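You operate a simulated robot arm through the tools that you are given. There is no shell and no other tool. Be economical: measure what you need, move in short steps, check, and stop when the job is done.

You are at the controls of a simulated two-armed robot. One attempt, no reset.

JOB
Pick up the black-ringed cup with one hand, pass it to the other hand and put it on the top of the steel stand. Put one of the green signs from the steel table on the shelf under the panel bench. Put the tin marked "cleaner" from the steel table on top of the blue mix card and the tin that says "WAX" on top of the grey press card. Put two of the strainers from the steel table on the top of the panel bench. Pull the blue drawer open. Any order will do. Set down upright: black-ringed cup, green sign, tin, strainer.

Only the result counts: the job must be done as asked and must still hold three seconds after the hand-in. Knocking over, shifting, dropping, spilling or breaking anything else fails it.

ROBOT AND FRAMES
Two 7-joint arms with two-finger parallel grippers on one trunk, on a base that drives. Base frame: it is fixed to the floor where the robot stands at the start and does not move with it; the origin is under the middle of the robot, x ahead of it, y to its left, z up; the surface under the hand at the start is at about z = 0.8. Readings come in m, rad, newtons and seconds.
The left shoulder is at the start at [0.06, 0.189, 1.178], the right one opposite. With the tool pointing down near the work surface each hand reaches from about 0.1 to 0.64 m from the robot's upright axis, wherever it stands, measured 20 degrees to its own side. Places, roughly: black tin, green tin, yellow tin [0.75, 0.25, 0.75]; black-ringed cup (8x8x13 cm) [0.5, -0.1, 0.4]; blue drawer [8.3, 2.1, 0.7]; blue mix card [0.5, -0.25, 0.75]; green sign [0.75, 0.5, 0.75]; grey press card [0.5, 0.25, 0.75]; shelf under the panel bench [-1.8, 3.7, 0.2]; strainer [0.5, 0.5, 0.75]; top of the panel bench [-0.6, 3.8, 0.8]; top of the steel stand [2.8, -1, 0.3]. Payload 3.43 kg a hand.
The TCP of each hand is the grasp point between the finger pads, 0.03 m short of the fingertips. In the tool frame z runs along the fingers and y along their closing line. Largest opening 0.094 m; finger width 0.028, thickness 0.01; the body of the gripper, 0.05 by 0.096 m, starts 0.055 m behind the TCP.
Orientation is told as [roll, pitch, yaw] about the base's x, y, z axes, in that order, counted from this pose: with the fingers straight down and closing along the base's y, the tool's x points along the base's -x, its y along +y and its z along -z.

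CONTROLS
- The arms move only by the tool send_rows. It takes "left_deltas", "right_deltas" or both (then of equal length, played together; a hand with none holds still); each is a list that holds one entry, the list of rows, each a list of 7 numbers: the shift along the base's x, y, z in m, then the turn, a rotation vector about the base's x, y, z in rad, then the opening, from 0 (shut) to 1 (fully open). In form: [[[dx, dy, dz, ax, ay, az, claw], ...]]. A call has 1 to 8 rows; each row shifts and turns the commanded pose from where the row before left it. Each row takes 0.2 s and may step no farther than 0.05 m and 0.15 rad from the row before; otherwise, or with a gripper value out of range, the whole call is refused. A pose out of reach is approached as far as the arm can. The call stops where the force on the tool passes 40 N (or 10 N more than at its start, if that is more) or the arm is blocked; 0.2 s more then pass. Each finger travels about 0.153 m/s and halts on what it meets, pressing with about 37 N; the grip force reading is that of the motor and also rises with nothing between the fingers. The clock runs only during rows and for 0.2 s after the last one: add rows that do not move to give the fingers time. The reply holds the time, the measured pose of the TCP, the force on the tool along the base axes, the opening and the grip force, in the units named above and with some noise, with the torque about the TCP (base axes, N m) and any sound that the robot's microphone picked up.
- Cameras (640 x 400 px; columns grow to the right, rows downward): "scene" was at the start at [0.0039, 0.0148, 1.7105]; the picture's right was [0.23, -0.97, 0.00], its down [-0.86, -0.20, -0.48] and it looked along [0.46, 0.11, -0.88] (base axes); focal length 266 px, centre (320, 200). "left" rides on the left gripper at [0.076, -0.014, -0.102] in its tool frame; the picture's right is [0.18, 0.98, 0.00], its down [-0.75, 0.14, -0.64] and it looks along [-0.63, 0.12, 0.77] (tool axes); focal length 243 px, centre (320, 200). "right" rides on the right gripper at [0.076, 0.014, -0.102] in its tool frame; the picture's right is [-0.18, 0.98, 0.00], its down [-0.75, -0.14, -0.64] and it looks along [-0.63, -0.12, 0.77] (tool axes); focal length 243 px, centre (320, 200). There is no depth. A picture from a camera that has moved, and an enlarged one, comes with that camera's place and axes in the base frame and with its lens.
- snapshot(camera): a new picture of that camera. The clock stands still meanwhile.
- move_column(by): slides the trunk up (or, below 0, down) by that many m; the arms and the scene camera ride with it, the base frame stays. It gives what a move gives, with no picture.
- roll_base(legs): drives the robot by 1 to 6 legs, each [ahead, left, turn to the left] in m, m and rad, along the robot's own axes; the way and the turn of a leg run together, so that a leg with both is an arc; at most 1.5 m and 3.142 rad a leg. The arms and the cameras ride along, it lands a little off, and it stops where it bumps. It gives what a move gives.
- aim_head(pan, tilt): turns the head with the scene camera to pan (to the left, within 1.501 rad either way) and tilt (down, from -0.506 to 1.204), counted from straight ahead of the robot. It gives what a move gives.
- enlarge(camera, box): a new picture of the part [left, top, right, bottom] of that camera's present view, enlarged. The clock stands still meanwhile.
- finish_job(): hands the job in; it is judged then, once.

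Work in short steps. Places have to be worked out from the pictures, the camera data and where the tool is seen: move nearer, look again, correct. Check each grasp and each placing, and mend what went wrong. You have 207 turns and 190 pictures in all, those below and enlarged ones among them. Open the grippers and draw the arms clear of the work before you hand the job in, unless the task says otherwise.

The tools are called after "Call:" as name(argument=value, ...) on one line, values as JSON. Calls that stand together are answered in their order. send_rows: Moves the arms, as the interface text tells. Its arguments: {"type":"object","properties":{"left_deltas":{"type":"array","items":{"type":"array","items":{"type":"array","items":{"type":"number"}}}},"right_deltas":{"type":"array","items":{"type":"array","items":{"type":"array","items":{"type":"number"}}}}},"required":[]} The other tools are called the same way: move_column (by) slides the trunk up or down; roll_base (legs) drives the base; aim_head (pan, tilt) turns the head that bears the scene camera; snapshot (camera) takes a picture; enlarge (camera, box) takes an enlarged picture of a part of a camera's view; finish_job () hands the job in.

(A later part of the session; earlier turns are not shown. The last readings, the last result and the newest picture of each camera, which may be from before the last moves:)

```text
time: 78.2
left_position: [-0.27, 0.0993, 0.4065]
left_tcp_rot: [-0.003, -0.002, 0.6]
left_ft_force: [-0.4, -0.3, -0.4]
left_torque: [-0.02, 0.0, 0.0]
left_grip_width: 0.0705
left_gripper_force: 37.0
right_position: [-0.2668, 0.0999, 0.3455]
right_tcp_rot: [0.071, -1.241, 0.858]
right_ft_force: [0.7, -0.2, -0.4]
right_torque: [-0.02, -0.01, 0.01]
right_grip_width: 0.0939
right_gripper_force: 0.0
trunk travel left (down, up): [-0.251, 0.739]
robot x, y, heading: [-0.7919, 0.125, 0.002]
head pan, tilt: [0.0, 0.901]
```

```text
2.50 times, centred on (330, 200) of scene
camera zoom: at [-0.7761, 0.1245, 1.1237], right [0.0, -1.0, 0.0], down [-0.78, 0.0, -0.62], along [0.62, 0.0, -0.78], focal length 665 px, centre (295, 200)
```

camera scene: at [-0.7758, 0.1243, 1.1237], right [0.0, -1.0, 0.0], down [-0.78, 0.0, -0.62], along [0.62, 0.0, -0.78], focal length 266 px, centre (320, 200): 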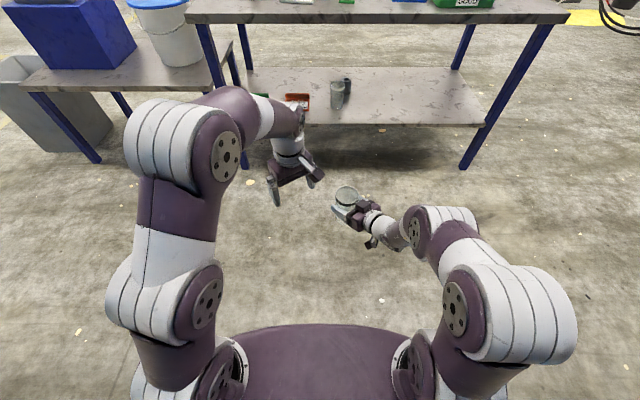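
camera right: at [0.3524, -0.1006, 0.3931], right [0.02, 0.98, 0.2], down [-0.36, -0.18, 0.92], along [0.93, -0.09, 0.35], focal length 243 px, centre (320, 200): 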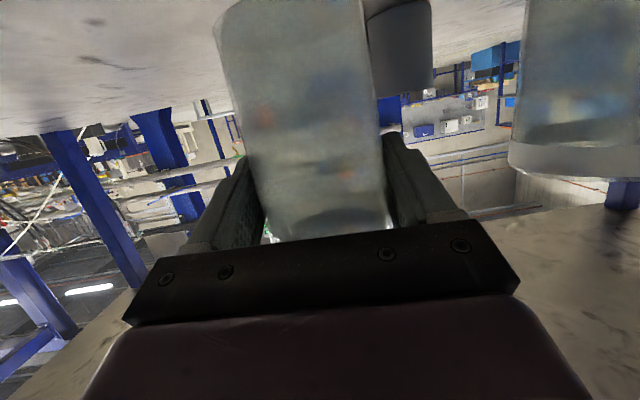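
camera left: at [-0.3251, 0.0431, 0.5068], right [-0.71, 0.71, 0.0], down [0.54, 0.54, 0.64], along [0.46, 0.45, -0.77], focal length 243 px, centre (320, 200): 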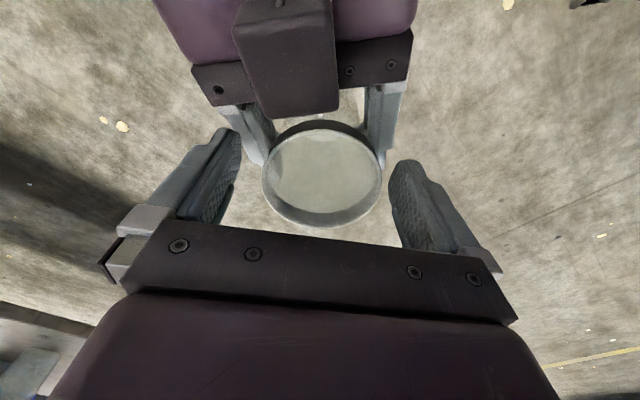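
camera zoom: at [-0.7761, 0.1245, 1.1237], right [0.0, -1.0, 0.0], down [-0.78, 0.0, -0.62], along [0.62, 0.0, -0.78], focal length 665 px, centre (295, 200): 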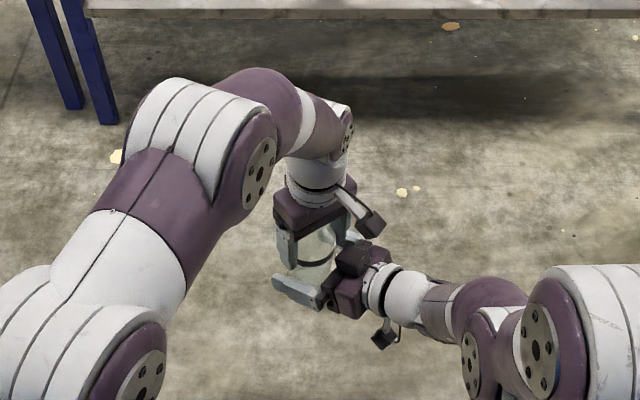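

Left holds the cup alone. Lift it straight up out of the open right fingers.

Call:
send_rows(left_deltas=[[[0.001, 0.001, 0.02, 0, 0, 0, 0], [0.001, 0.001, 0.03, 0, 0, 0, 0], [0, 0, 0.03, 0, 0, 0, 0], [0, 0, 0.03, 0, 0, 0, 0]]])

Call:
snapshot(camera="scene")

```text
time: 79.2
left_position: [-0.2684, 0.1023, 0.516]
left_tcp_rot: [-0.002, -0.002, 0.6]
left_ft_force: [0.4, -0.1, -0.7]
left_torque: [-0.02, -0.01, -0.02]
left_grip_width: 0.0704
left_gripper_force: 36.7
right_position: [-0.2669, 0.0997, 0.3455]
right_tcp_rot: [0.071, -1.241, 0.857]
right_ft_force: [0.2, 0.1, -0.2]
right_torque: [0.04, 0.01, -0.02]
right_grip_width: 0.0939
right_gripper_force: 0.0
trunk travel left (down, up): [-0.251, 0.739]
robot x, y, heading: [-0.7928, 0.1257, -0.001]
head pan, tilt: [0.0, 0.901]
```

```text
130 pictures are left
camera scene: at [-0.7761, 0.1245, 1.1237], right [0.0, -1.0, 0.0], down [-0.78, 0.0, -0.62], along [0.62, 0.0, -0.78], focal length 266 px, centre (320, 200)
```

scene: 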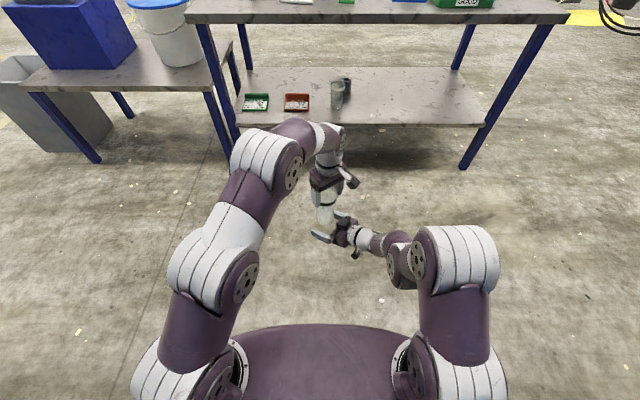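

Clear. Now withdraw the right hand to its own side.

Call:
send_rows(right_deltas=[[[-0.01, -0.03, -0.01, 0, 0, 0, 1], [-0.0, -0.035, 0, 0, 0, -0.1, 1], [0, -0.035, 0, 0, 0, -0.12, 1], [0, -0.035, 0.01, 0, 0, -0.12, 1], [0, -0.035, 0.02, 0, 0, -0.12, 1], [0, -0.035, 0.03, 0, 0, -0.12, 1], [0, -0.03, 0.035, 0, 0, -0.12, 1], [0, -0.03, 0.035, 0, 0, -0.1, 1]]])

Call:
send_rows(right_deltas=[[[-0.02, -0.03, 0.03, 0, 0.15, 0, 1], [-0.02, -0.03, 0.03, 0, 0.15, 0, 1], [-0.02, -0.03, 0.03, 0, 0.15, 0, 1], [-0.02, -0.03, 0.03, 0, 0.15, 0, 1], [-0.02, -0.02, 0.03, 0, 0.15, 0, 1], [-0.02, -0.02, 0.0, 0, 0.15, 0, 1], [-0.02, 0, 0.0, 0, 0.15, 0, 1], [-0.02, 0, 0.0, 0, 0.15, 0, 1]]])

Call:
snapshot(camera="scene")

```text
time: 81.0
left_position: [-0.2677, 0.1018, 0.5181]
left_tcp_rot: [-0.002, -0.002, 0.599]
left_ft_force: [0.8, 0.5, -0.9]
left_torque: [0.02, -0.01, 0.0]
left_grip_width: 0.0706
left_gripper_force: 37.2
right_position: [-0.2457, -0.1447, 0.4636]
right_tcp_rot: [0.07, -1.242, 0.053]
right_ft_force: [-0.6, -0.1, -1.2]
right_torque: [0.0, -0.03, 0.05]
right_grip_width: 0.0938
right_gripper_force: 0.0
right hand out of reach, approached as far as the arm can: row 1, 2, 3, 4, 5
trunk travel left (down, up): [-0.251, 0.739]
robot x, y, heading: [-0.7915, 0.1246, 0.003]
head pan, tilt: [0.0, 0.901]
```

```text
time: 82.8
left_position: [-0.268, 0.1016, 0.5176]
left_tcp_rot: [-0.003, -0.001, 0.601]
left_ft_force: [0.1, 0.1, 0.0]
left_torque: [-0.01, 0.0, 0.01]
left_grip_width: 0.0705
left_gripper_force: 37.4
right_position: [-0.4109, -0.3018, 0.6036]
right_tcp_rot: [0.125, -0.041, 0.017]
right_ft_force: [-0.1, 0.4, -0.4]
right_torque: [-0.05, 0.01, -0.01]
right_grip_width: 0.0941
right_gripper_force: 0.1
right hand out of reach, approached as far as the arm can: row 8
trunk travel left (down, up): [-0.251, 0.739]
robot x, y, heading: [-0.7924, 0.1263, 0.002]
head pan, tilt: [0.0, 0.901]
```

```text
129 pictures are left
camera scene: at [-0.7771, 0.1254, 1.1238], right [0.0, -1.0, 0.0], down [-0.78, 0.0, -0.62], along [0.62, 0.0, -0.78], focal length 266 px, centre (320, 200)
```

scene: 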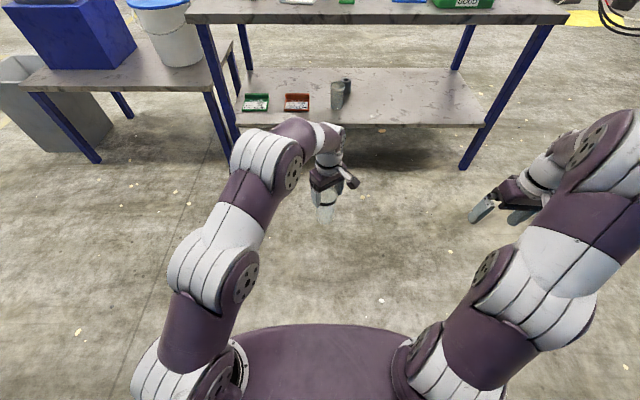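

Handover done. Tuck the left hand with the cup nearer, level the right hand, then drive around the right end of the table toward the stand.

Call:
send_rows(left_deltas=[[[-0.02, 0.03, 0.0, 0, 0, -0.1, 0], [-0.025, 0.03, 0.0, 0, 0, -0.1, 0], [-0.025, 0.03, 0.0, 0, 0, -0.1, 0], [-0.025, 0.03, 0, 0, 0, -0.1, 0], [-0.02, 0.03, 0, 0, 0, -0.1, 0], [-0.02, 0.0, 0, 0, 0, -0.1, 0]]], right_deltas=[[[0.0, 0, 0, -0.06, 0.0, 0, 1], [-0.0, 0, 0, -0.06, 0.04, 0, 1], [-0.02, 0, 0.02, 0, 0, 0, 1], [-0.02, 0, 0.02, 0, 0, 0, 1], [0, 0, 0.02, 0, 0, 0, 1], [0, 0, 0, 0, 0, 0, 1]]])

Call:
roll_base(legs=[[0, -1.45, 0], [0.8, -0.25, 0], [1.2, 0, 0], [0.5, 0.1, 0]])

Call:
aim_head(pan=0.2, tilt=0.6)

Call:
snapshot(camera="scene")

```text
time: 84.2
left_position: [-0.4034, 0.2525, 0.5155]
left_tcp_rot: [-0.002, -0.002, -0.003]
left_ft_force: [-0.1, -0.3, -0.1]
left_torque: [0.02, -0.04, -0.03]
left_grip_width: 0.0706
left_gripper_force: 37.2
right_position: [-0.455, -0.2955, 0.6445]
right_tcp_rot: [0.005, -0.004, 0.021]
right_ft_force: [0.2, 0.2, -0.1]
right_torque: [0.03, 0.02, 0.02]
right_grip_width: 0.0941
right_gripper_force: 0.0
right hand out of reach, approached as far as the arm can: row 4, 5
trunk travel left (down, up): [-0.251, 0.739]
robot x, y, heading: [-0.7929, 0.1202, 0.003]
head pan, tilt: [0.0, 0.901]
```

```text
time: 103.8
left_position: [2.0923, -1.3672, 0.5163]
left_tcp_rot: [-0.002, 0.0, -0.005]
left_ft_force: [-0.3, -0.2, -0.4]
left_torque: [-0.02, 0.02, -0.03]
left_grip_width: 0.0707
left_gripper_force: 36.6
right_position: [2.0383, -1.916, 0.6454]
right_tcp_rot: [0.004, -0.003, 0.015]
right_ft_force: [-0.2, 0.2, 0.3]
right_torque: [0.04, 0.01, -0.02]
right_grip_width: 0.0942
right_gripper_force: 0.1
trunk travel left (down, up): [-0.251, 0.739]
robot x, y, heading: [1.703, -1.4954, -0.005]
head pan, tilt: [0.0, 0.901]
```

```text
time: 104.6
left_position: [2.0921, -1.3664, 0.517]
left_tcp_rot: [0.0, -0.001, -0.006]
left_ft_force: [-0.2, -0.3, 0.0]
left_torque: [-0.01, 0.01, 0.01]
left_grip_width: 0.0705
left_gripper_force: 36.3
right_position: [2.0377, -1.9159, 0.6441]
right_tcp_rot: [0.004, -0.005, 0.016]
right_ft_force: [-0.5, 0.3, -0.7]
right_torque: [-0.01, -0.01, -0.02]
right_grip_width: 0.094
right_gripper_force: 0.0
trunk travel left (down, up): [-0.251, 0.739]
robot x, y, heading: [1.7011, -1.4922, -0.007]
head pan, tilt: [0.201, 0.6]
```

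```text
128 pictures are left
camera scene: at [1.7294, -1.4754, 1.1484], right [0.19, -0.98, 0.0], down [-0.56, -0.11, -0.82], along [0.81, 0.16, -0.57], focal length 266 px, centre (320, 200)
```

scene: 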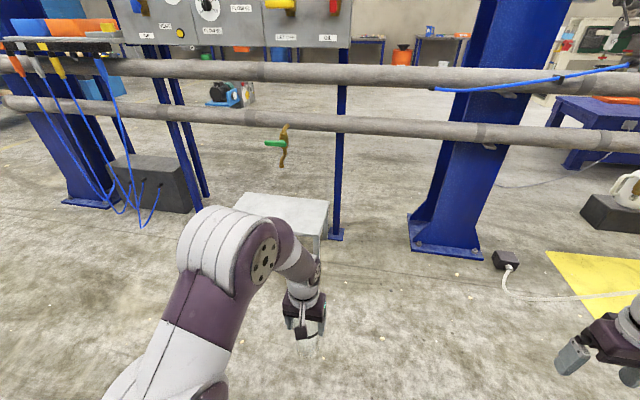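

Stand top spans about x 2.64–2.92, y −0.80…−1.29. Drive so the left hand comes over its front half; check there.

Call:
roll_base(legs=[[0.2, 0.33, 0.007], [0.3, 0, 0]])

Call:
aim_head(pan=0.0, tilt=1.0)

Call:
snapshot(camera="scene")

Call:
snapshot(camera="left")

```text
time: 108.7
left_position: [2.5955, -1.0348, 0.5159]
left_tcp_rot: [-0.002, -0.001, 0.001]
left_ft_force: [0.5, 0.1, -1.1]
left_torque: [0.0, 0.01, -0.02]
left_grip_width: 0.0705
left_gripper_force: 36.7
right_position: [2.5433, -1.5834, 0.6445]
right_tcp_rot: [0.003, -0.002, 0.02]
right_ft_force: [-0.2, -0.4, 0.7]
right_torque: [0.01, 0.01, 0.03]
right_grip_width: 0.0941
right_gripper_force: 0.1
trunk travel left (down, up): [-0.251, 0.739]
robot x, y, heading: [2.2051, -1.1618, -0.003]
head pan, tilt: [0.201, 0.6]
```

```text
time: 109.6
left_position: [2.5963, -1.035, 0.516]
left_tcp_rot: [-0.003, -0.002, -0.001]
left_ft_force: [0.0, 0.5, -0.2]
left_torque: [0.04, 0.02, 0.02]
left_grip_width: 0.0702
left_gripper_force: 36.9
right_position: [2.5437, -1.5824, 0.6452]
right_tcp_rot: [0.005, -0.003, 0.018]
right_ft_force: [-1.0, 0.3, -0.3]
right_torque: [-0.01, 0.01, -0.01]
right_grip_width: 0.0938
right_gripper_force: 0.0
trunk travel left (down, up): [-0.251, 0.739]
robot x, y, heading: [2.206, -1.1614, -0.0]
head pan, tilt: [0.0, 1.0]
```

```text
127 pictures are left
camera scene: at [2.216, -1.1616, 1.1165], right [0.0, -1.0, 0.0], down [-0.84, 0.0, -0.54], along [0.54, 0.0, -0.84], focal length 266 px, centre (320, 200)
```

scene: 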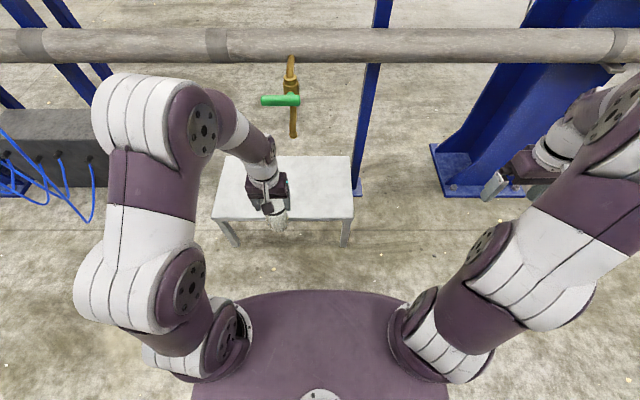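

```text
126 pictures are left
camera left: at [2.5177, -1.0486, 0.6181], right [-0.18, 0.98, 0.0], down [0.75, 0.14, 0.64], along [0.63, 0.12, -0.77], focal length 243 px, centre (320, 200)
```

left: 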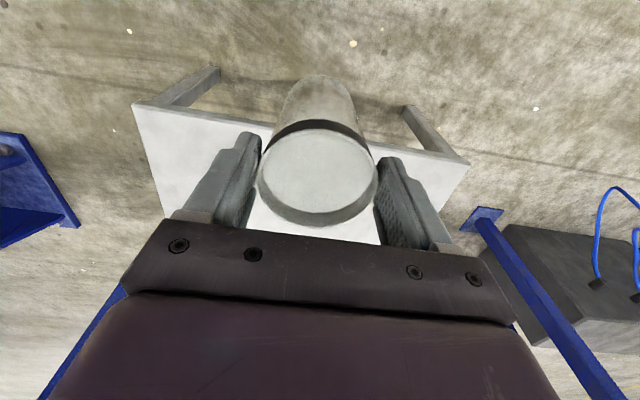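

Stand confirmed (front edge x=2.667, z=0.30). Drive 0.12 m more, then finish with the arm at (2.77, −1.03).

Call:
roll_base(legs=[[0.12, 0, 0]])

Call:
send_rows(left_deltas=[[[0.03, 0.0, 0, 0, 0, 0, 0], [0.025, 0.0, -0.02, 0, 0, 0, 0], [0, 0, -0.03, 0, 0, 0, 0]]])

Call:
snapshot(camera="left")

```text
time: 110.8
left_position: [2.7152, -1.0347, 0.5152]
left_tcp_rot: [-0.004, 0.0, 0.0]
left_ft_force: [0.3, -0.1, -0.8]
left_torque: [-0.03, 0.03, 0.04]
left_grip_width: 0.0701
left_gripper_force: 37.1
right_position: [2.665, -1.5835, 0.6455]
right_tcp_rot: [0.002, -0.005, 0.021]
right_ft_force: [0.5, 0.3, -0.6]
right_torque: [-0.02, 0.0, 0.03]
right_grip_width: 0.094
right_gripper_force: 0.0
trunk travel left (down, up): [-0.251, 0.739]
robot x, y, heading: [2.3262, -1.1612, 0.005]
head pan, tilt: [0.0, 1.0]
```

```text
time: 111.3
left_position: [2.744, -1.0331, 0.511]
left_tcp_rot: [0.002, 0.012, -0.01]
left_ft_force: [-7.9, 0.5, 1.8]
left_torque: [-0.08, -0.89, -0.31]
left_grip_width: 0.0705
left_gripper_force: 36.6
right_position: [2.6639, -1.5829, 0.6442]
right_tcp_rot: [0.006, -0.005, 0.023]
right_ft_force: [0.9, 0.1, -0.5]
right_torque: [-0.03, 0.04, -0.01]
right_grip_width: 0.0942
right_gripper_force: 0.0
trunk travel left (down, up): [-0.251, 0.739]
robot x, y, heading: [2.3263, -1.1613, -0.004]
head pan, tilt: [0.0, 1.0]
stopped in row 2 (left hand): the force on the tool passed its limit at 90 N (the readings are from after the stop); the commanded pose is now the measured one
```

```text
125 pictures are left
camera left: at [2.6687, -1.0475, 0.6149], right [-0.17, 0.98, 0.0], down [0.76, 0.13, 0.63], along [0.62, 0.11, -0.77], focal length 243 px, centre (320, 200)
```

left: 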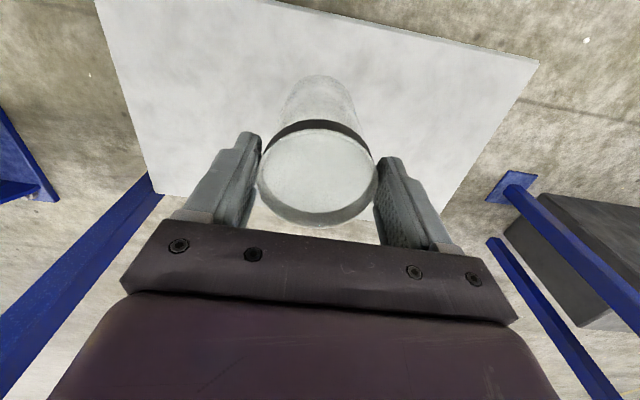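

The hand met something in front — likely the pipe or hanging valve. Back off 3 cm and look.

Call:
send_rows(left_deltas=[[[-0.02, 0.0, 0, 0, 0, 0, 0], [-0.02, 0.0, 0, 0, 0, 0, 0]]])

Call:
aim_head(pan=0.0, tilt=0.7)

Call:
snapshot(camera="scene")

Call:
snapshot(camera="right")

```text
time: 111.9
left_position: [2.7064, -1.0345, 0.5117]
left_tcp_rot: [0.0, 0.011, -0.009]
left_ft_force: [0.2, -0.7, -0.2]
left_torque: [-0.02, 0.02, 0.01]
left_grip_width: 0.0705
left_gripper_force: 37.0
right_position: [2.6636, -1.583, 0.6431]
right_tcp_rot: [0.006, -0.003, 0.021]
right_ft_force: [-0.4, -0.4, -0.2]
right_torque: [-0.01, -0.01, 0.01]
right_grip_width: 0.094
right_gripper_force: 0.1
trunk travel left (down, up): [-0.251, 0.739]
robot x, y, heading: [2.3257, -1.1637, 0.004]
head pan, tilt: [0.0, 1.0]
```

```text
time: 112.7
left_position: [2.7063, -1.034, 0.5119]
left_tcp_rot: [0.0, 0.008, -0.008]
left_ft_force: [-0.2, 0.1, -0.8]
left_torque: [0.0, 0.02, 0.04]
left_grip_width: 0.0704
left_gripper_force: 36.7
right_position: [2.6628, -1.5833, 0.6443]
right_tcp_rot: [0.005, -0.002, 0.022]
right_ft_force: [0.1, 0.3, -0.2]
right_torque: [-0.02, 0.02, -0.02]
right_grip_width: 0.0939
right_gripper_force: 0.1
trunk travel left (down, up): [-0.251, 0.739]
robot x, y, heading: [2.3247, -1.1601, -0.0]
head pan, tilt: [0.0, 0.7]
```

```text
124 pictures are left
camera scene: at [2.3511, -1.1617, 1.1398], right [0.0, -1.0, 0.0], down [-0.64, 0.0, -0.76], along [0.76, 0.0, -0.64], focal length 266 px, centre (320, 200)
```

scene: 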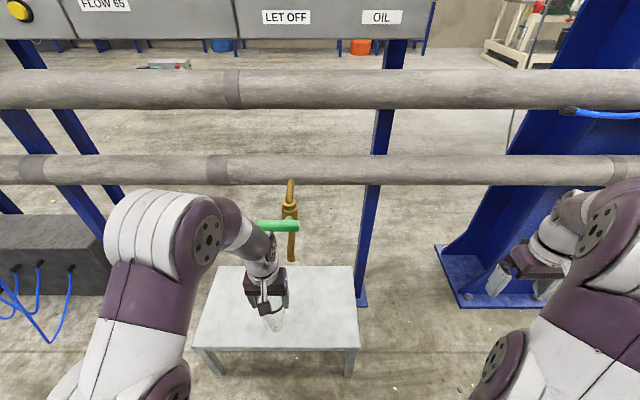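

```text
123 pictures are left
camera right: at [2.5872, -1.5707, 0.7467], right [0.16, 0.99, 0.01], down [0.75, -0.13, 0.64], along [0.64, -0.1, -0.77], focal length 243 px, centre (320, 200)
```

right: 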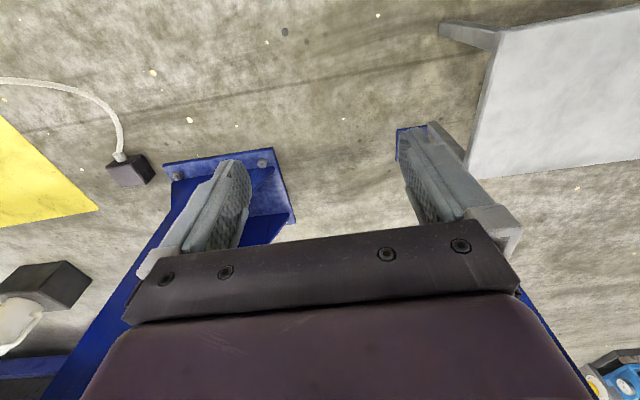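

The obstacle is the hanging valve (spout ≈ (2.76, −1.09, 0.60), handle y −1.01…−1.11). I place the cup well left of it: shift the base left 0.145.

Call:
roll_base(legs=[[0, 0.15, 0]])

Call:
send_rows(left_deltas=[[[0.015, 0.0, -0.01, 0, -0.008, 0.008, 0], [0.015, 0.0, -0.02, 0, 0, 0, 0], [0, 0, -0.02, 0, 0, 0, 0], [0, 0, -0.01, 0, 0, 0, 0]]])

Call:
snapshot(camera="left")

Call:
snapshot(camera="scene")

```text
time: 114.1
left_position: [2.7065, -0.8839, 0.5118]
left_tcp_rot: [0.001, 0.012, -0.009]
left_ft_force: [-0.2, -0.9, -0.7]
left_torque: [0.02, -0.02, 0.0]
left_grip_width: 0.0704
left_gripper_force: 36.6
right_position: [2.6634, -1.4333, 0.6444]
right_tcp_rot: [0.003, -0.004, 0.022]
right_ft_force: [-0.4, 1.0, -0.1]
right_torque: [0.04, 0.0, 0.01]
right_grip_width: 0.0941
right_gripper_force: 0.0
trunk travel left (down, up): [-0.251, 0.739]
robot x, y, heading: [2.3236, -1.0115, -0.003]
head pan, tilt: [0.0, 0.7]
```

```text
time: 115.1
left_position: [2.7371, -0.8843, 0.4519]
left_tcp_rot: [0.001, 0.001, -0.002]
left_ft_force: [0.0, 0.3, -1.6]
left_torque: [0.01, 0.0, -0.01]
left_grip_width: 0.0705
left_gripper_force: 37.3
right_position: [2.6631, -1.4337, 0.6437]
right_tcp_rot: [0.006, -0.002, 0.022]
right_ft_force: [-0.5, 0.5, -0.3]
right_torque: [-0.01, 0.02, 0.02]
right_grip_width: 0.0945
right_gripper_force: 0.1
trunk travel left (down, up): [-0.251, 0.739]
robot x, y, heading: [2.3218, -1.01, 0.0]
head pan, tilt: [0.0, 0.7]
```

```text
122 pictures are left
camera left: at [2.6596, -0.8991, 0.5541], right [-0.18, 0.98, 0.0], down [0.75, 0.14, 0.64], along [0.63, 0.12, -0.77], focal length 243 px, centre (320, 200)
```

left: 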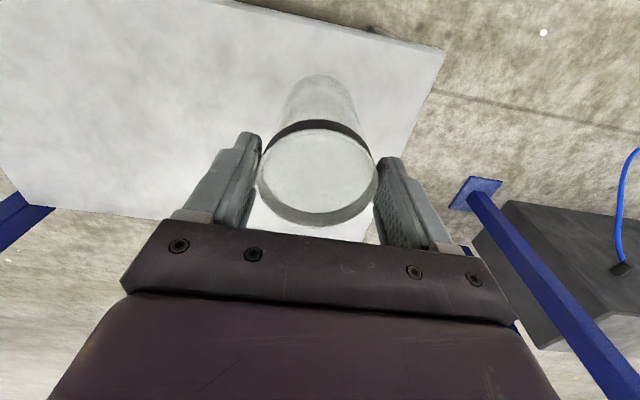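

```text
121 pictures are left
camera scene: at [2.3512, -1.0124, 1.1399], right [0.0, -1.0, 0.0], down [-0.64, 0.0, -0.76], along [0.76, 0.0, -0.64], focal length 266 px, centre (320, 200)
```

scene: 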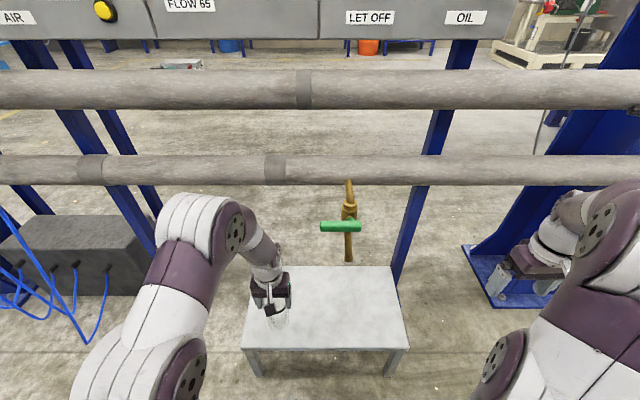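

Cup is over the stand's left half. Lower gently until contact.

Call:
send_rows(left_deltas=[[[0, 0.0, -0.008, 0, 0, 0, 0], [0, 0, -0.004, 0, 0, 0, 0], [0, 0, -0.002, 0, 0, 0, 0]]])

```text
time: 115.9
left_position: [2.7356, -0.8843, 0.4373]
left_tcp_rot: [0.0, 0.0, -0.001]
left_ft_force: [0.6, -0.4, -0.9]
left_torque: [-0.02, 0.0, -0.01]
left_grip_width: 0.0707
left_gripper_force: 37.3
right_position: [2.6623, -1.4345, 0.6433]
right_tcp_rot: [0.004, -0.003, 0.022]
right_ft_force: [-0.1, 0.0, 0.4]
right_torque: [0.02, -0.01, 0.01]
right_grip_width: 0.0941
right_gripper_force: 0.1
trunk travel left (down, up): [-0.251, 0.739]
robot x, y, heading: [2.3238, -1.0122, 0.001]
head pan, tilt: [0.0, 0.7]
```

Call:
send_rows(left_deltas=[[[0, 0.0, -0.002, 0, 0, 0, 0], [0, 0, -0.002, 0, 0, 0, 0], [0, 0, 0, 0, 0, 0, 0]]])

Call:
enlarge(camera="scene", box=[230, 250, 350, 370])

```text
time: 116.7
left_position: [2.7364, -0.884, 0.4331]
left_tcp_rot: [0.0, 0.001, -0.001]
left_ft_force: [-0.4, -1.2, -0.8]
left_torque: [0.01, 0.0, 0.01]
left_grip_width: 0.0705
left_gripper_force: 36.9
right_position: [2.6635, -1.4331, 0.6446]
right_tcp_rot: [0.006, -0.002, 0.02]
right_ft_force: [-0.8, 0.2, 0.5]
right_torque: [0.01, -0.03, -0.01]
right_grip_width: 0.0942
right_gripper_force: 0.0
trunk travel left (down, up): [-0.251, 0.739]
robot x, y, heading: [2.3266, -1.0162, 0.003]
head pan, tilt: [0.0, 0.7]
```

```text
3.33 times, centred on (290, 310) of scene
camera zoom: at [2.3512, -1.0124, 1.1399], right [0.0, -1.0, 0.0], down [-0.64, 0.0, -0.76], along [0.76, 0.0, -0.64], focal length 887 px, centre (420, -167)
```

zoom: 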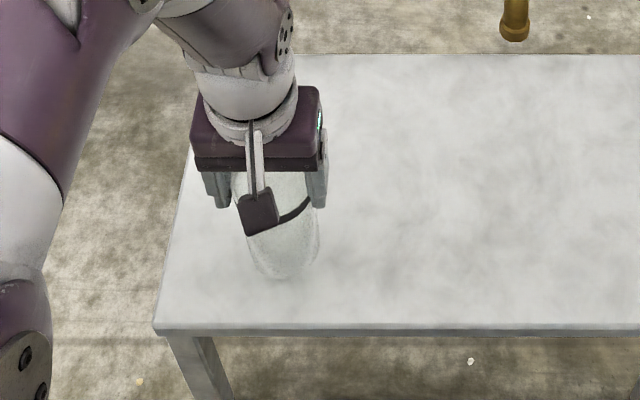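

Nearly there; continue in 3 mm steps.

Call:
send_rows(left_deltas=[[[0, 0.0, -0.002, 0, 0, 0, 0], [0, 0, -0.002, 0, 0, 0, 0], [0, 0, 0, 0, 0, 0, 0]]])

```text
time: 117.5
left_position: [2.7363, -0.8846, 0.4291]
left_tcp_rot: [-0.001, 0.002, -0.002]
left_ft_force: [-0.5, -0.5, 0.6]
left_torque: [0.0, 0.01, -0.01]
left_grip_width: 0.0704
left_gripper_force: 37.0
right_position: [2.6627, -1.4331, 0.6452]
right_tcp_rot: [0.005, -0.003, 0.021]
right_ft_force: [0.3, -0.6, -1.4]
right_torque: [0.0, 0.02, 0.0]
right_grip_width: 0.0939
right_gripper_force: 0.1
trunk travel left (down, up): [-0.251, 0.739]
robot x, y, heading: [2.3253, -1.0144, 0.002]
head pan, tilt: [0.0, 0.7]
```

Call:
send_rows(left_deltas=[[[0, 0.0, -0.002, 0, 0, 0, 0], [0, 0, -0.001, 0, 0, 0, 0], [0, 0, 0, 0, 0, 0, 0]]])

```text
time: 118.3
left_position: [2.7347, -0.8847, 0.4271]
left_tcp_rot: [0.0, 0.004, 0.0]
left_ft_force: [-0.6, 0.0, -0.9]
left_torque: [-0.03, -0.01, -0.02]
left_grip_width: 0.0706
left_gripper_force: 36.5
right_position: [2.664, -1.4342, 0.6441]
right_tcp_rot: [0.007, -0.002, 0.022]
right_ft_force: [-0.4, -0.2, 0.8]
right_torque: [-0.02, 0.01, 0.02]
right_grip_width: 0.094
right_gripper_force: 0.0
trunk travel left (down, up): [-0.251, 0.739]
robot x, y, heading: [2.326, -1.0133, -0.001]
head pan, tilt: [0.0, 0.7]
```

Call:
send_rows(left_deltas=[[[0, 0.0, -0.002, 0, 0, 0, 0], [0, 0, -0.002, 0, 0, 0, 0], [0, 0, 0, 0, 0, 0, 0]]])

Call:
enlarge(camera="scene", box=[230, 280, 310, 340])

```text
time: 119.1
left_position: [2.7368, -0.886, 0.4218]
left_tcp_rot: [0.0, 0.001, -0.001]
left_ft_force: [-0.3, 0.0, 0.2]
left_torque: [-0.02, -0.02, 0.05]
left_grip_width: 0.0705
left_gripper_force: 37.0
right_position: [2.664, -1.4334, 0.6455]
right_tcp_rot: [0.004, -0.002, 0.022]
right_ft_force: [0.1, 0.0, -0.3]
right_torque: [-0.03, 0.02, 0.02]
right_grip_width: 0.094
right_gripper_force: 0.1
trunk travel left (down, up): [-0.251, 0.739]
robot x, y, heading: [2.3226, -1.0099, 0.004]
head pan, tilt: [0.0, 0.7]
```

```text
6.67 times, centred on (270, 310) of scene
camera zoom: at [2.3512, -1.0124, 1.1399], right [0.0, -1.0, 0.0], down [-0.64, 0.0, -0.76], along [0.76, 0.0, -0.64], focal length 1774 px, centre (653, -533)
```

zoom: 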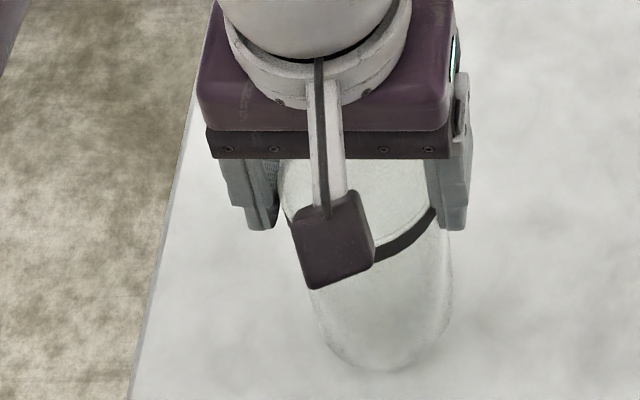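

Bottom still a few mm above. Continue.

Call:
send_rows(left_deltas=[[[0, 0.0, -0.002, 0, 0, 0, 0], [0, 0, -0.002, 0, 0, 0, 0], [0, 0, 0, 0, 0, 0, 0]]])

Call:
send_rows(left_deltas=[[[0, 0.0, -0.002, 0, 0, 0, 0], [0, 0, -0.001, 0, 0, 0, 0], [0, 0, 0, 0, 0, 0, 0]]])

```text
time: 119.9
left_position: [2.7361, -0.8845, 0.4179]
left_tcp_rot: [-0.001, 0.001, -0.003]
left_ft_force: [0.7, 0.2, -0.4]
left_torque: [-0.03, -0.01, 0.0]
left_grip_width: 0.0703
left_gripper_force: 37.1
right_position: [2.664, -1.4335, 0.6445]
right_tcp_rot: [0.005, -0.001, 0.021]
right_ft_force: [-0.9, -0.2, -0.8]
right_torque: [-0.03, 0.01, 0.01]
right_grip_width: 0.0938
right_gripper_force: 0.0
trunk travel left (down, up): [-0.251, 0.739]
robot x, y, heading: [2.3253, -1.0129, 0.001]
head pan, tilt: [0.0, 0.7]
```

```text
time: 120.7
left_position: [2.7366, -0.8842, 0.4168]
left_tcp_rot: [0.002, -0.001, -0.001]
left_ft_force: [-3.5, 0.2, 13.9]
left_torque: [-0.2, -0.03, -0.07]
left_grip_width: 0.0706
left_gripper_force: 36.4
right_position: [2.6635, -1.4346, 0.6445]
right_tcp_rot: [0.005, -0.005, 0.02]
right_ft_force: [-0.5, -0.3, 0.6]
right_torque: [0.01, -0.01, -0.01]
right_grip_width: 0.0943
right_gripper_force: 0.1
trunk travel left (down, up): [-0.251, 0.739]
robot x, y, heading: [2.3263, -1.0123, 0.003]
head pan, tilt: [0.0, 0.7]
```

Contact (14 N). Release and lift straight up.

Call:
send_rows(left_deltas=[[[0, 0.0, 0.001, 0, 0, 0, 0], [0, 0, 0, 0, 0, 0, 0.85], [0, 0, 0, 0, 0, 0, 1], [0, 0, 0.03, 0, 0, 0, 1], [0, 0, 0.04, 0, 0, 0, 1], [-0.02, 0, 0.04, 0, 0, 0, 1], [-0.04, 0, 0.02, 0, 0, 0, 1], [-0.04, 0, 0.0, 0, 0, 0, 1]]])

Call:
snapshot(camera="scene")

```text
time: 122.5
left_position: [2.637, -0.8858, 0.5451]
left_tcp_rot: [0.003, 0.003, -0.001]
left_ft_force: [0.1, -0.3, -0.6]
left_torque: [0.0, 0.01, 0.04]
left_grip_width: 0.094
left_gripper_force: 0.2
right_position: [2.6629, -1.4339, 0.6442]
right_tcp_rot: [0.005, -0.004, 0.021]
right_ft_force: [0.0, 0.6, 0.2]
right_torque: [0.0, -0.02, -0.01]
right_grip_width: 0.094
right_gripper_force: 0.1
trunk travel left (down, up): [-0.251, 0.739]
robot x, y, heading: [2.3251, -1.0107, -0.001]
head pan, tilt: [0.0, 0.7]
```

```text
118 pictures are left
camera scene: at [2.351, -1.0124, 1.1399], right [0.0, -1.0, 0.0], down [-0.64, 0.0, -0.77], along [0.77, 0.0, -0.64], focal length 266 px, centre (320, 200)
```

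scene: 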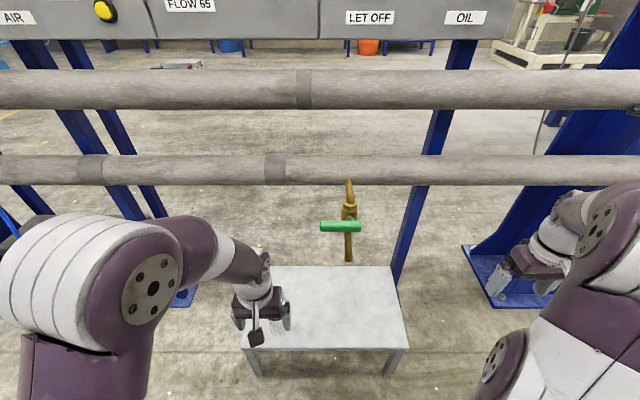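

Back off 0.45 m to verify the cup stands.

Call:
roll_base(legs=[[-0.45, 0, 0]])

Call:
enlarge(camera="scene", box=[220, 150, 420, 275])

```text
time: 125.2
left_position: [2.1855, -0.885, 0.5449]
left_tcp_rot: [0.002, 0.002, 0.002]
left_ft_force: [0.2, -0.4, 1.1]
left_torque: [-0.01, 0.0, 0.01]
left_grip_width: 0.094
left_gripper_force: 0.1
right_position: [2.2124, -1.4329, 0.6435]
right_tcp_rot: [0.005, -0.003, 0.023]
right_ft_force: [-0.7, 0.0, 0.2]
right_torque: [0.03, 0.02, 0.02]
right_grip_width: 0.0938
right_gripper_force: 0.1
trunk travel left (down, up): [-0.251, 0.739]
robot x, y, heading: [1.8778, -1.0111, 0.001]
head pan, tilt: [0.0, 0.7]
```

```text
3.20 times, centred on (320, 212) of scene
camera zoom: at [1.8998, -1.0123, 1.1399], right [0.0, -1.0, 0.0], down [-0.64, 0.0, -0.77], along [0.77, 0.0, -0.64], focal length 851 px, centre (320, 160)
```

zoom: 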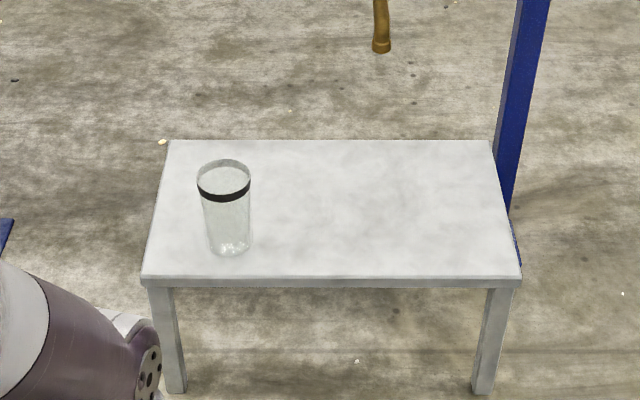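

Cup stands on the stand. Raise the trunk, turn around and face the table from its far side to read the yellow and black tins.

Call:
move_column(by=0.4)

Call:
move_column(by=0.2)

Call:
roll_base(legs=[[0, 0, 3.14], [0.1, -1.0, 0]])

Call:
snapshot(camera="scene")

```text
time: 129.0
left_position: [2.1851, -0.884, 0.9463]
left_tcp_rot: [0.002, 0.002, 0.002]
left_ft_force: [0.6, 0.0, -0.2]
left_torque: [0.03, 0.02, -0.01]
left_grip_width: 0.094
left_gripper_force: 0.1
right_position: [2.2129, -1.4324, 1.0438]
right_tcp_rot: [0.006, -0.002, 0.023]
right_ft_force: [0.7, 0.4, -0.8]
right_torque: [-0.02, -0.02, 0.03]
right_grip_width: 0.0936
right_gripper_force: 0.1
trunk travel left (down, up): [-0.651, 0.339]
robot x, y, heading: [1.8735, -1.0093, 0.002]
head pan, tilt: [0.0, 0.7]
```

```text
time: 131.2
left_position: [2.1859, -0.8846, 1.1467]
left_tcp_rot: [0.003, 0.0, -0.001]
left_ft_force: [-0.4, -0.3, -0.2]
left_torque: [-0.03, 0.0, 0.01]
left_grip_width: 0.094
left_gripper_force: 0.1
right_position: [2.213, -1.4346, 1.2445]
right_tcp_rot: [0.006, -0.003, 0.024]
right_ft_force: [1.0, 0.9, -0.5]
right_torque: [0.01, 0.03, 0.0]
right_grip_width: 0.0936
right_gripper_force: 0.0
trunk travel left (down, up): [-0.851, 0.139]
robot x, y, heading: [1.8743, -1.0114, 0.003]
head pan, tilt: [0.0, 0.7]
```

```text
time: 143.8
left_position: [1.4328, -0.157, 1.1454]
left_tcp_rot: [-0.001, 0.001, -3.106]
left_ft_force: [-0.1, -0.5, -0.2]
left_torque: [0.0, 0.0, 0.04]
left_grip_width: 0.0939
left_gripper_force: 0.0
right_position: [1.3868, 0.3897, 1.2446]
right_tcp_rot: [0.004, -0.004, -3.084]
right_ft_force: [-0.9, -0.6, 0.5]
right_torque: [0.0, 0.0, -0.01]
right_grip_width: 0.0941
right_gripper_force: 0.2
trunk travel left (down, up): [-0.851, 0.139]
robot x, y, heading: [1.7386, -0.0118, -3.103]
head pan, tilt: [0.0, 0.7]
```

```text
116 pictures are left
camera scene: at [1.7148, -0.0195, 1.7399], right [-0.04, 1.0, 0.0], down [0.64, 0.02, -0.76], along [-0.76, -0.03, -0.64], focal length 266 px, centre (320, 200)
```

scene: 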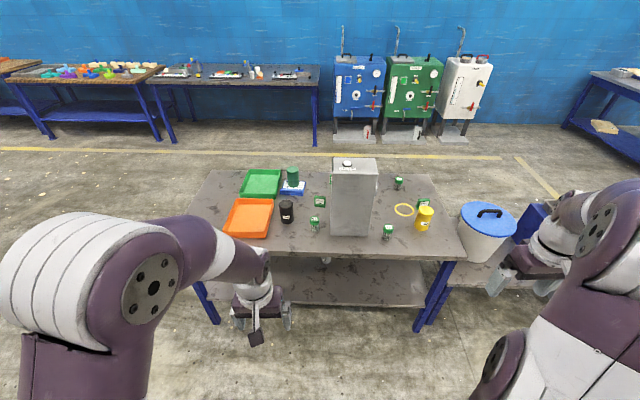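

Call:
enlarge(camera="scene", box=[370, 170, 450, 250])

Call:
enlarge(camera="scene", box=[240, 155, 340, 245])

```text
5.00 times, centred on (410, 210) of scene
camera zoom: at [1.7148, -0.0195, 1.7399], right [-0.04, 1.0, 0.0], down [0.64, 0.02, -0.76], along [-0.76, -0.03, -0.64], focal length 1330 px, centre (-130, 150)
```

zoom: 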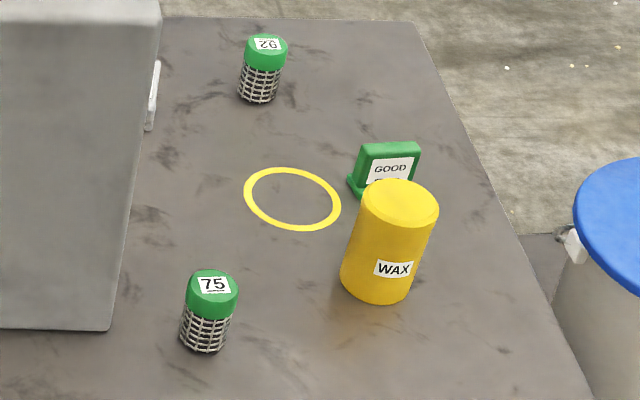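

```text
4.44 times, centred on (290, 200) of scene
camera zoom: at [1.7148, -0.0195, 1.7399], right [-0.04, 1.0, 0.0], down [0.64, 0.02, -0.76], along [-0.76, -0.03, -0.64], focal length 1182 px, centre (453, 200)
```

zoom: 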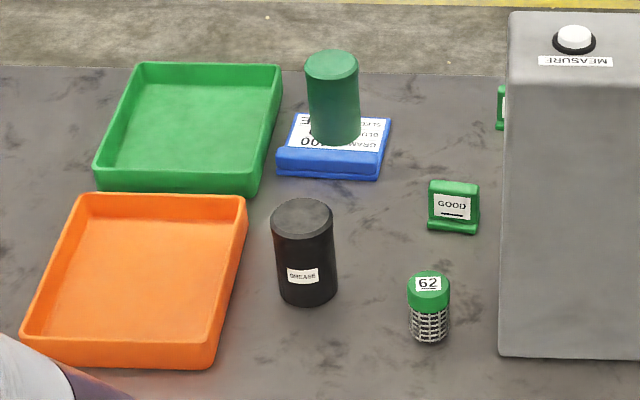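

Yellow says WAX (black is grease). From here I'll take the WAX tin with the right hand and strainer 75 with the left. Drive closer.

Call:
roll_base(legs=[[0.36, -0.39, -0.038]])

Call:
aim_head(pan=0.0, tilt=1.0)

Call:
snapshot(camera="scene")

Call:
snapshot(camera="left")

```text
time: 146.9
left_position: [1.0601, 0.2406, 1.1456]
left_tcp_rot: [-0.001, 0.001, 3.133]
left_ft_force: [-0.4, 0.2, 0.6]
left_torque: [0.01, 0.0, 0.0]
left_grip_width: 0.0941
left_gripper_force: 0.0
right_position: [1.0366, 0.7888, 1.2447]
right_tcp_rot: [0.004, -0.004, -3.127]
right_ft_force: [0.5, 0.0, 0.1]
right_torque: [0.0, 0.0, 0.03]
right_grip_width: 0.0938
right_gripper_force: 0.0
trunk travel left (down, up): [-0.851, 0.139]
robot x, y, heading: [1.3705, 0.3658, 3.132]
head pan, tilt: [0.0, 0.7]
```

```text
time: 147.7
left_position: [1.0598, 0.2406, 1.1445]
left_tcp_rot: [0.002, 0.003, 3.135]
left_ft_force: [-0.1, 0.3, 0.5]
left_torque: [0.03, -0.01, 0.02]
left_grip_width: 0.0942
left_gripper_force: 0.1
right_position: [1.0371, 0.7891, 1.2447]
right_tcp_rot: [0.005, -0.002, -3.127]
right_ft_force: [-0.1, -0.8, -0.2]
right_torque: [-0.02, -0.02, 0.0]
right_grip_width: 0.0941
right_gripper_force: 0.1
trunk travel left (down, up): [-0.851, 0.139]
robot x, y, heading: [1.3754, 0.3636, 3.131]
head pan, tilt: [0.0, 1.0]
```

```text
113 pictures are left
camera scene: at [1.3619, 0.366, 1.7165], right [0.01, 1.0, 0.0], down [0.84, -0.01, -0.54], along [-0.54, 0.0, -0.84], focal length 266 px, centre (320, 200)
```

scene: 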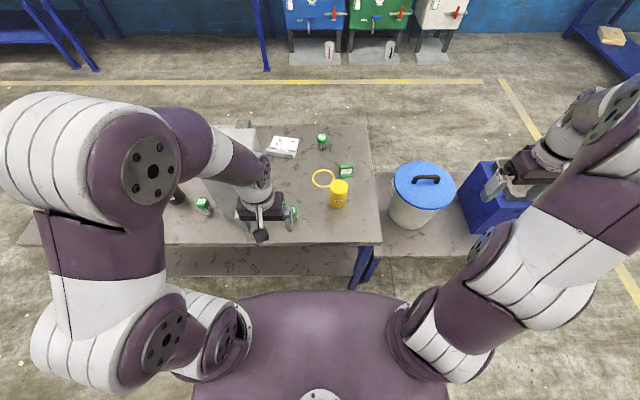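

```text
112 pictures are left
camera left: at [1.1343, 0.2545, 1.2479], right [0.18, -0.98, 0.0], down [-0.76, -0.13, 0.64], along [-0.63, -0.11, -0.77], focal length 243 px, centre (320, 200)
```

left: 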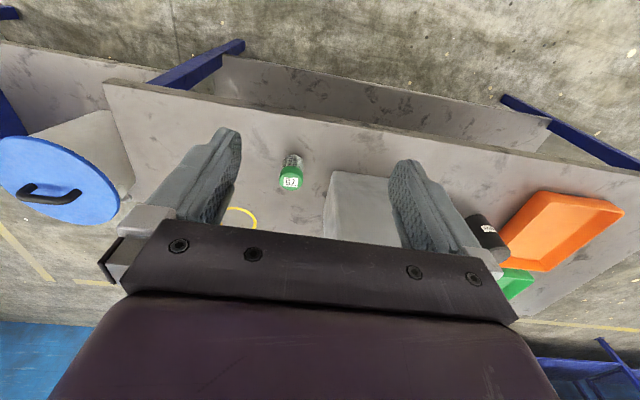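

Strainer 75 is near (0.853, 0.263). Move the left hand over it, keeping above the machine's level at the side.

Call:
send_rows(left_deltas=[[[-0.041, 0.0045, -0.02, 0, 0, 0, 1], [-0.041, 0.0045, -0.02, 0, 0, 0, 1], [-0.041, 0.0045, -0.02, 0, 0, 0, 1], [-0.041, 0.0045, -0.02, 0, 0, 0, 1], [-0.041, 0.0045, -0.02, 0, 0, 0, 1], [0, 0, -0.04, 0, 0, 0, 1]]])

Call:
snapshot(camera="left")

```text
time: 149.1
left_position: [0.8533, 0.2636, 1.0041]
left_tcp_rot: [0.0, 0.001, 3.132]
left_ft_force: [0.1, -0.2, -0.3]
left_torque: [0.0, 0.03, -0.01]
left_grip_width: 0.0941
left_gripper_force: 0.1
right_position: [1.0361, 0.7889, 1.2445]
right_tcp_rot: [0.003, -0.005, -3.127]
right_ft_force: [0.0, -0.5, -0.1]
right_torque: [0.04, -0.01, 0.02]
right_grip_width: 0.0939
right_gripper_force: 0.1
trunk travel left (down, up): [-0.851, 0.139]
robot x, y, heading: [1.3675, 0.3651, 3.131]
head pan, tilt: [0.0, 1.0]
```

```text
111 pictures are left
camera left: at [0.929, 0.2772, 1.1072], right [0.18, -0.98, 0.0], down [-0.76, -0.13, 0.64], along [-0.63, -0.11, -0.77], focal length 243 px, centre (320, 200)
```

left: 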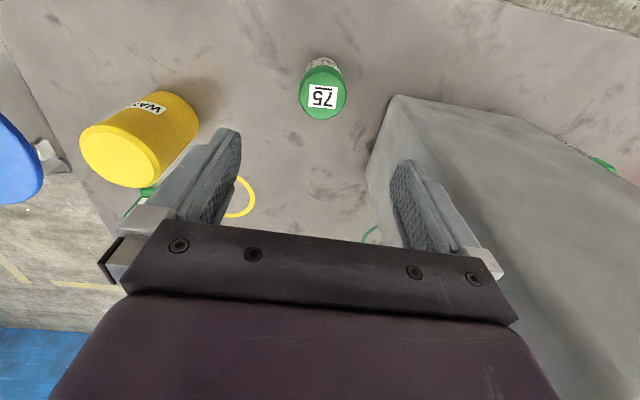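

Aligned within 3 mm. Descend to z≈0.835.

Call:
send_rows(left_deltas=[[[0, -0.003, -0.042, 0, 0, 0, 1], [0, 0, -0.042, 0, 0, 0, 1], [0, 0, -0.042, 0, 0, 0, 1], [0, 0, -0.042, 0, 0, 0, 1]]])

Call:
snapshot(camera="left")

```text
time: 150.1
left_position: [0.8532, 0.2607, 0.8374]
left_tcp_rot: [0.0, 0.002, 3.133]
left_ft_force: [-0.6, 0.1, 0.1]
left_torque: [0.03, -0.02, -0.01]
left_grip_width: 0.0941
left_gripper_force: 0.0
right_position: [1.0375, 0.7885, 1.2435]
right_tcp_rot: [0.003, -0.002, -3.127]
right_ft_force: [-0.1, 0.0, -0.3]
right_torque: [0.02, -0.02, 0.01]
right_grip_width: 0.0941
right_gripper_force: 0.0
trunk travel left (down, up): [-0.851, 0.139]
robot x, y, heading: [1.3735, 0.3654, 3.138]
head pan, tilt: [0.0, 1.0]
```

```text
110 pictures are left
camera left: at [0.9274, 0.2739, 0.9393], right [0.18, -0.98, 0.0], down [-0.76, -0.13, 0.64], along [-0.63, -0.11, -0.77], focal length 243 px, centre (320, 200)
```

left: 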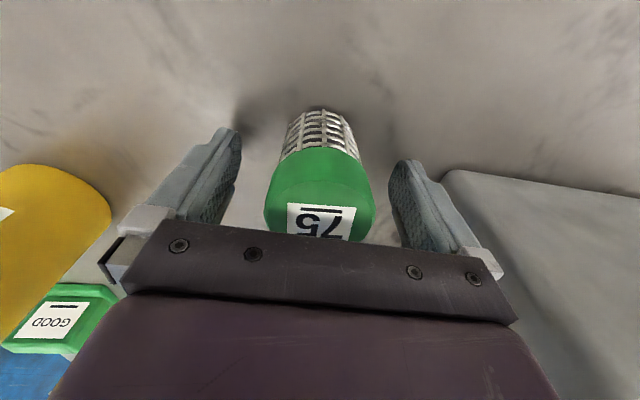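

Centred. Close and lift slightly.

Call:
send_rows(left_deltas=[[[0, 0, 0, 0, 0, 0, 0.6], [0, 0, 0, 0, 0, 0, 0], [0, 0, 0, 0, 0, 0, 0], [0, 0, 0, 0, 0, 0, 0], [0, 0, 0.02, 0, 0, 0, 0]]])

Call:
snapshot(camera="left")

```text
time: 151.3
left_position: [0.853, 0.2607, 0.8572]
left_tcp_rot: [0.002, 0.003, 3.134]
left_ft_force: [0.4, 0.8, -0.4]
left_torque: [0.0, -0.01, 0.01]
left_grip_width: 0.048
left_gripper_force: 36.9
right_position: [1.037, 0.7895, 1.2432]
right_tcp_rot: [0.005, -0.005, -3.126]
right_ft_force: [-0.2, 0.2, 1.0]
right_torque: [0.02, -0.02, 0.01]
right_grip_width: 0.0941
right_gripper_force: 0.0
trunk travel left (down, up): [-0.851, 0.139]
robot x, y, heading: [1.3755, 0.3663, 3.134]
head pan, tilt: [0.0, 1.0]
```

```text
109 pictures are left
camera left: at [0.9292, 0.2738, 0.96], right [0.18, -0.98, 0.0], down [-0.76, -0.13, 0.64], along [-0.63, -0.11, -0.77], focal length 243 px, centre (320, 200)
```

left: 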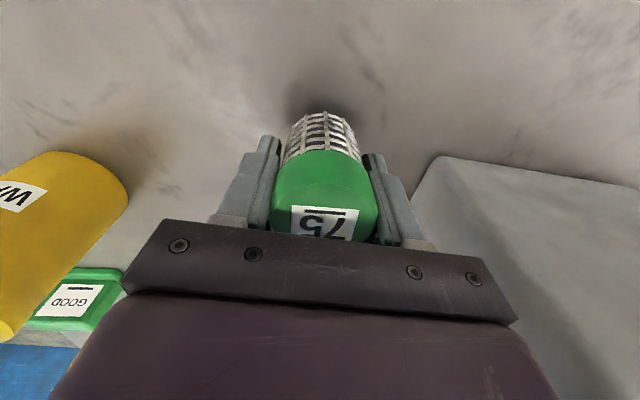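

Strainer 75 held. Raise and retract it, and bring the right hand toward the WAX tin area.

Call:
send_rows(left_deltas=[[[0, 0, 0.045, 0, 0, 0, 0], [0, 0, 0.045, 0, 0, 0, 0], [0, 0, 0.045, 0, 0, 0, 0], [0.03, 0, 0.035, 0, 0, 0, 0], [0.04, 0, 0.02, 0, 0, 0, 0], [0.04, -0.01, 0.02, 0, 0, 0, 0], [0.04, -0.02, 0.02, 0, 0, 0, 0], [0.04, -0.02, 0.0, 0, 0, 0, 0]]], right_deltas=[[[0, 0, 0, 0, 0, 0, 1], [0, 0, 0, 0, 0, 0, 1], [0, 0, 0, 0, 0, 0, 1], [-0.02, -0.04, 0, 0, 0, 0, 1], [-0.025, -0.04, 0, 0, 0, 0, 1], [-0.025, -0.04, 0, 0, 0, 0, 1], [-0.025, -0.04, -0.0, 0, 0, 0, 1], [-0.025, -0.04, -0.0, 0, 0, 0, 1]]])

Call:
roll_base(legs=[[0.07, 0, 0]])

Call:
snapshot(camera="right")

Call:
snapshot(camera="scene")

```text
time: 153.1
left_position: [1.0458, 0.209, 1.0885]
left_tcp_rot: [0.001, 0.002, 3.132]
left_ft_force: [-0.1, -1.1, -1.0]
left_torque: [0.0, 0.03, -0.01]
left_grip_width: 0.0476
left_gripper_force: 37.0
right_position: [0.9233, 0.5861, 1.2314]
right_tcp_rot: [0.003, -0.004, -3.129]
right_ft_force: [-0.5, 0.2, 0.2]
right_torque: [0.03, 0.02, -0.04]
right_grip_width: 0.0939
right_gripper_force: 0.2
right hand out of reach, approached as far as the arm can: row 7, 8
trunk travel left (down, up): [-0.851, 0.139]
robot x, y, heading: [1.3747, 0.366, 3.129]
head pan, tilt: [0.0, 1.0]
```

```text
time: 154.1
left_position: [0.9789, 0.2104, 1.0905]
left_tcp_rot: [0.0, 0.001, 3.131]
left_ft_force: [-0.7, 0.3, -1.0]
left_torque: [0.02, 0.03, 0.05]
left_grip_width: 0.0477
left_gripper_force: 37.0
right_position: [0.858, 0.5888, 1.2317]
right_tcp_rot: [0.003, -0.006, -3.127]
right_ft_force: [0.2, -0.4, -0.5]
right_torque: [-0.01, 0.04, 0.0]
right_grip_width: 0.0938
right_gripper_force: 0.1
trunk travel left (down, up): [-0.851, 0.139]
robot x, y, heading: [1.3018, 0.3656, 3.131]
head pan, tilt: [0.0, 1.0]
```

```text
108 pictures are left
camera right: at [0.9345, 0.5759, 1.3348], right [-0.17, -0.99, 0.01], down [-0.75, 0.13, 0.65], along [-0.64, 0.11, -0.76], focal length 243 px, centre (320, 200)
```

right: 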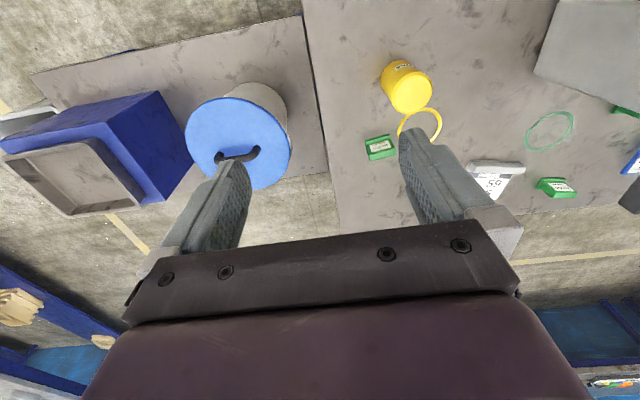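

```text
107 pictures are left
camera scene: at [1.298, 0.3658, 1.7166], right [0.01, 1.0, 0.0], down [0.84, -0.01, -0.54], along [-0.54, 0.0, -0.84], focal length 266 px, centre (320, 200)
```

scene: 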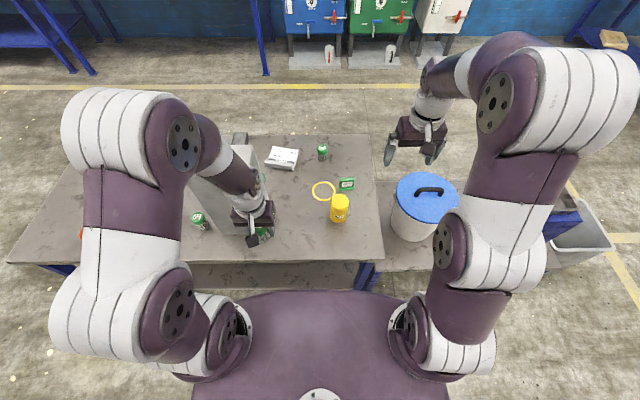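

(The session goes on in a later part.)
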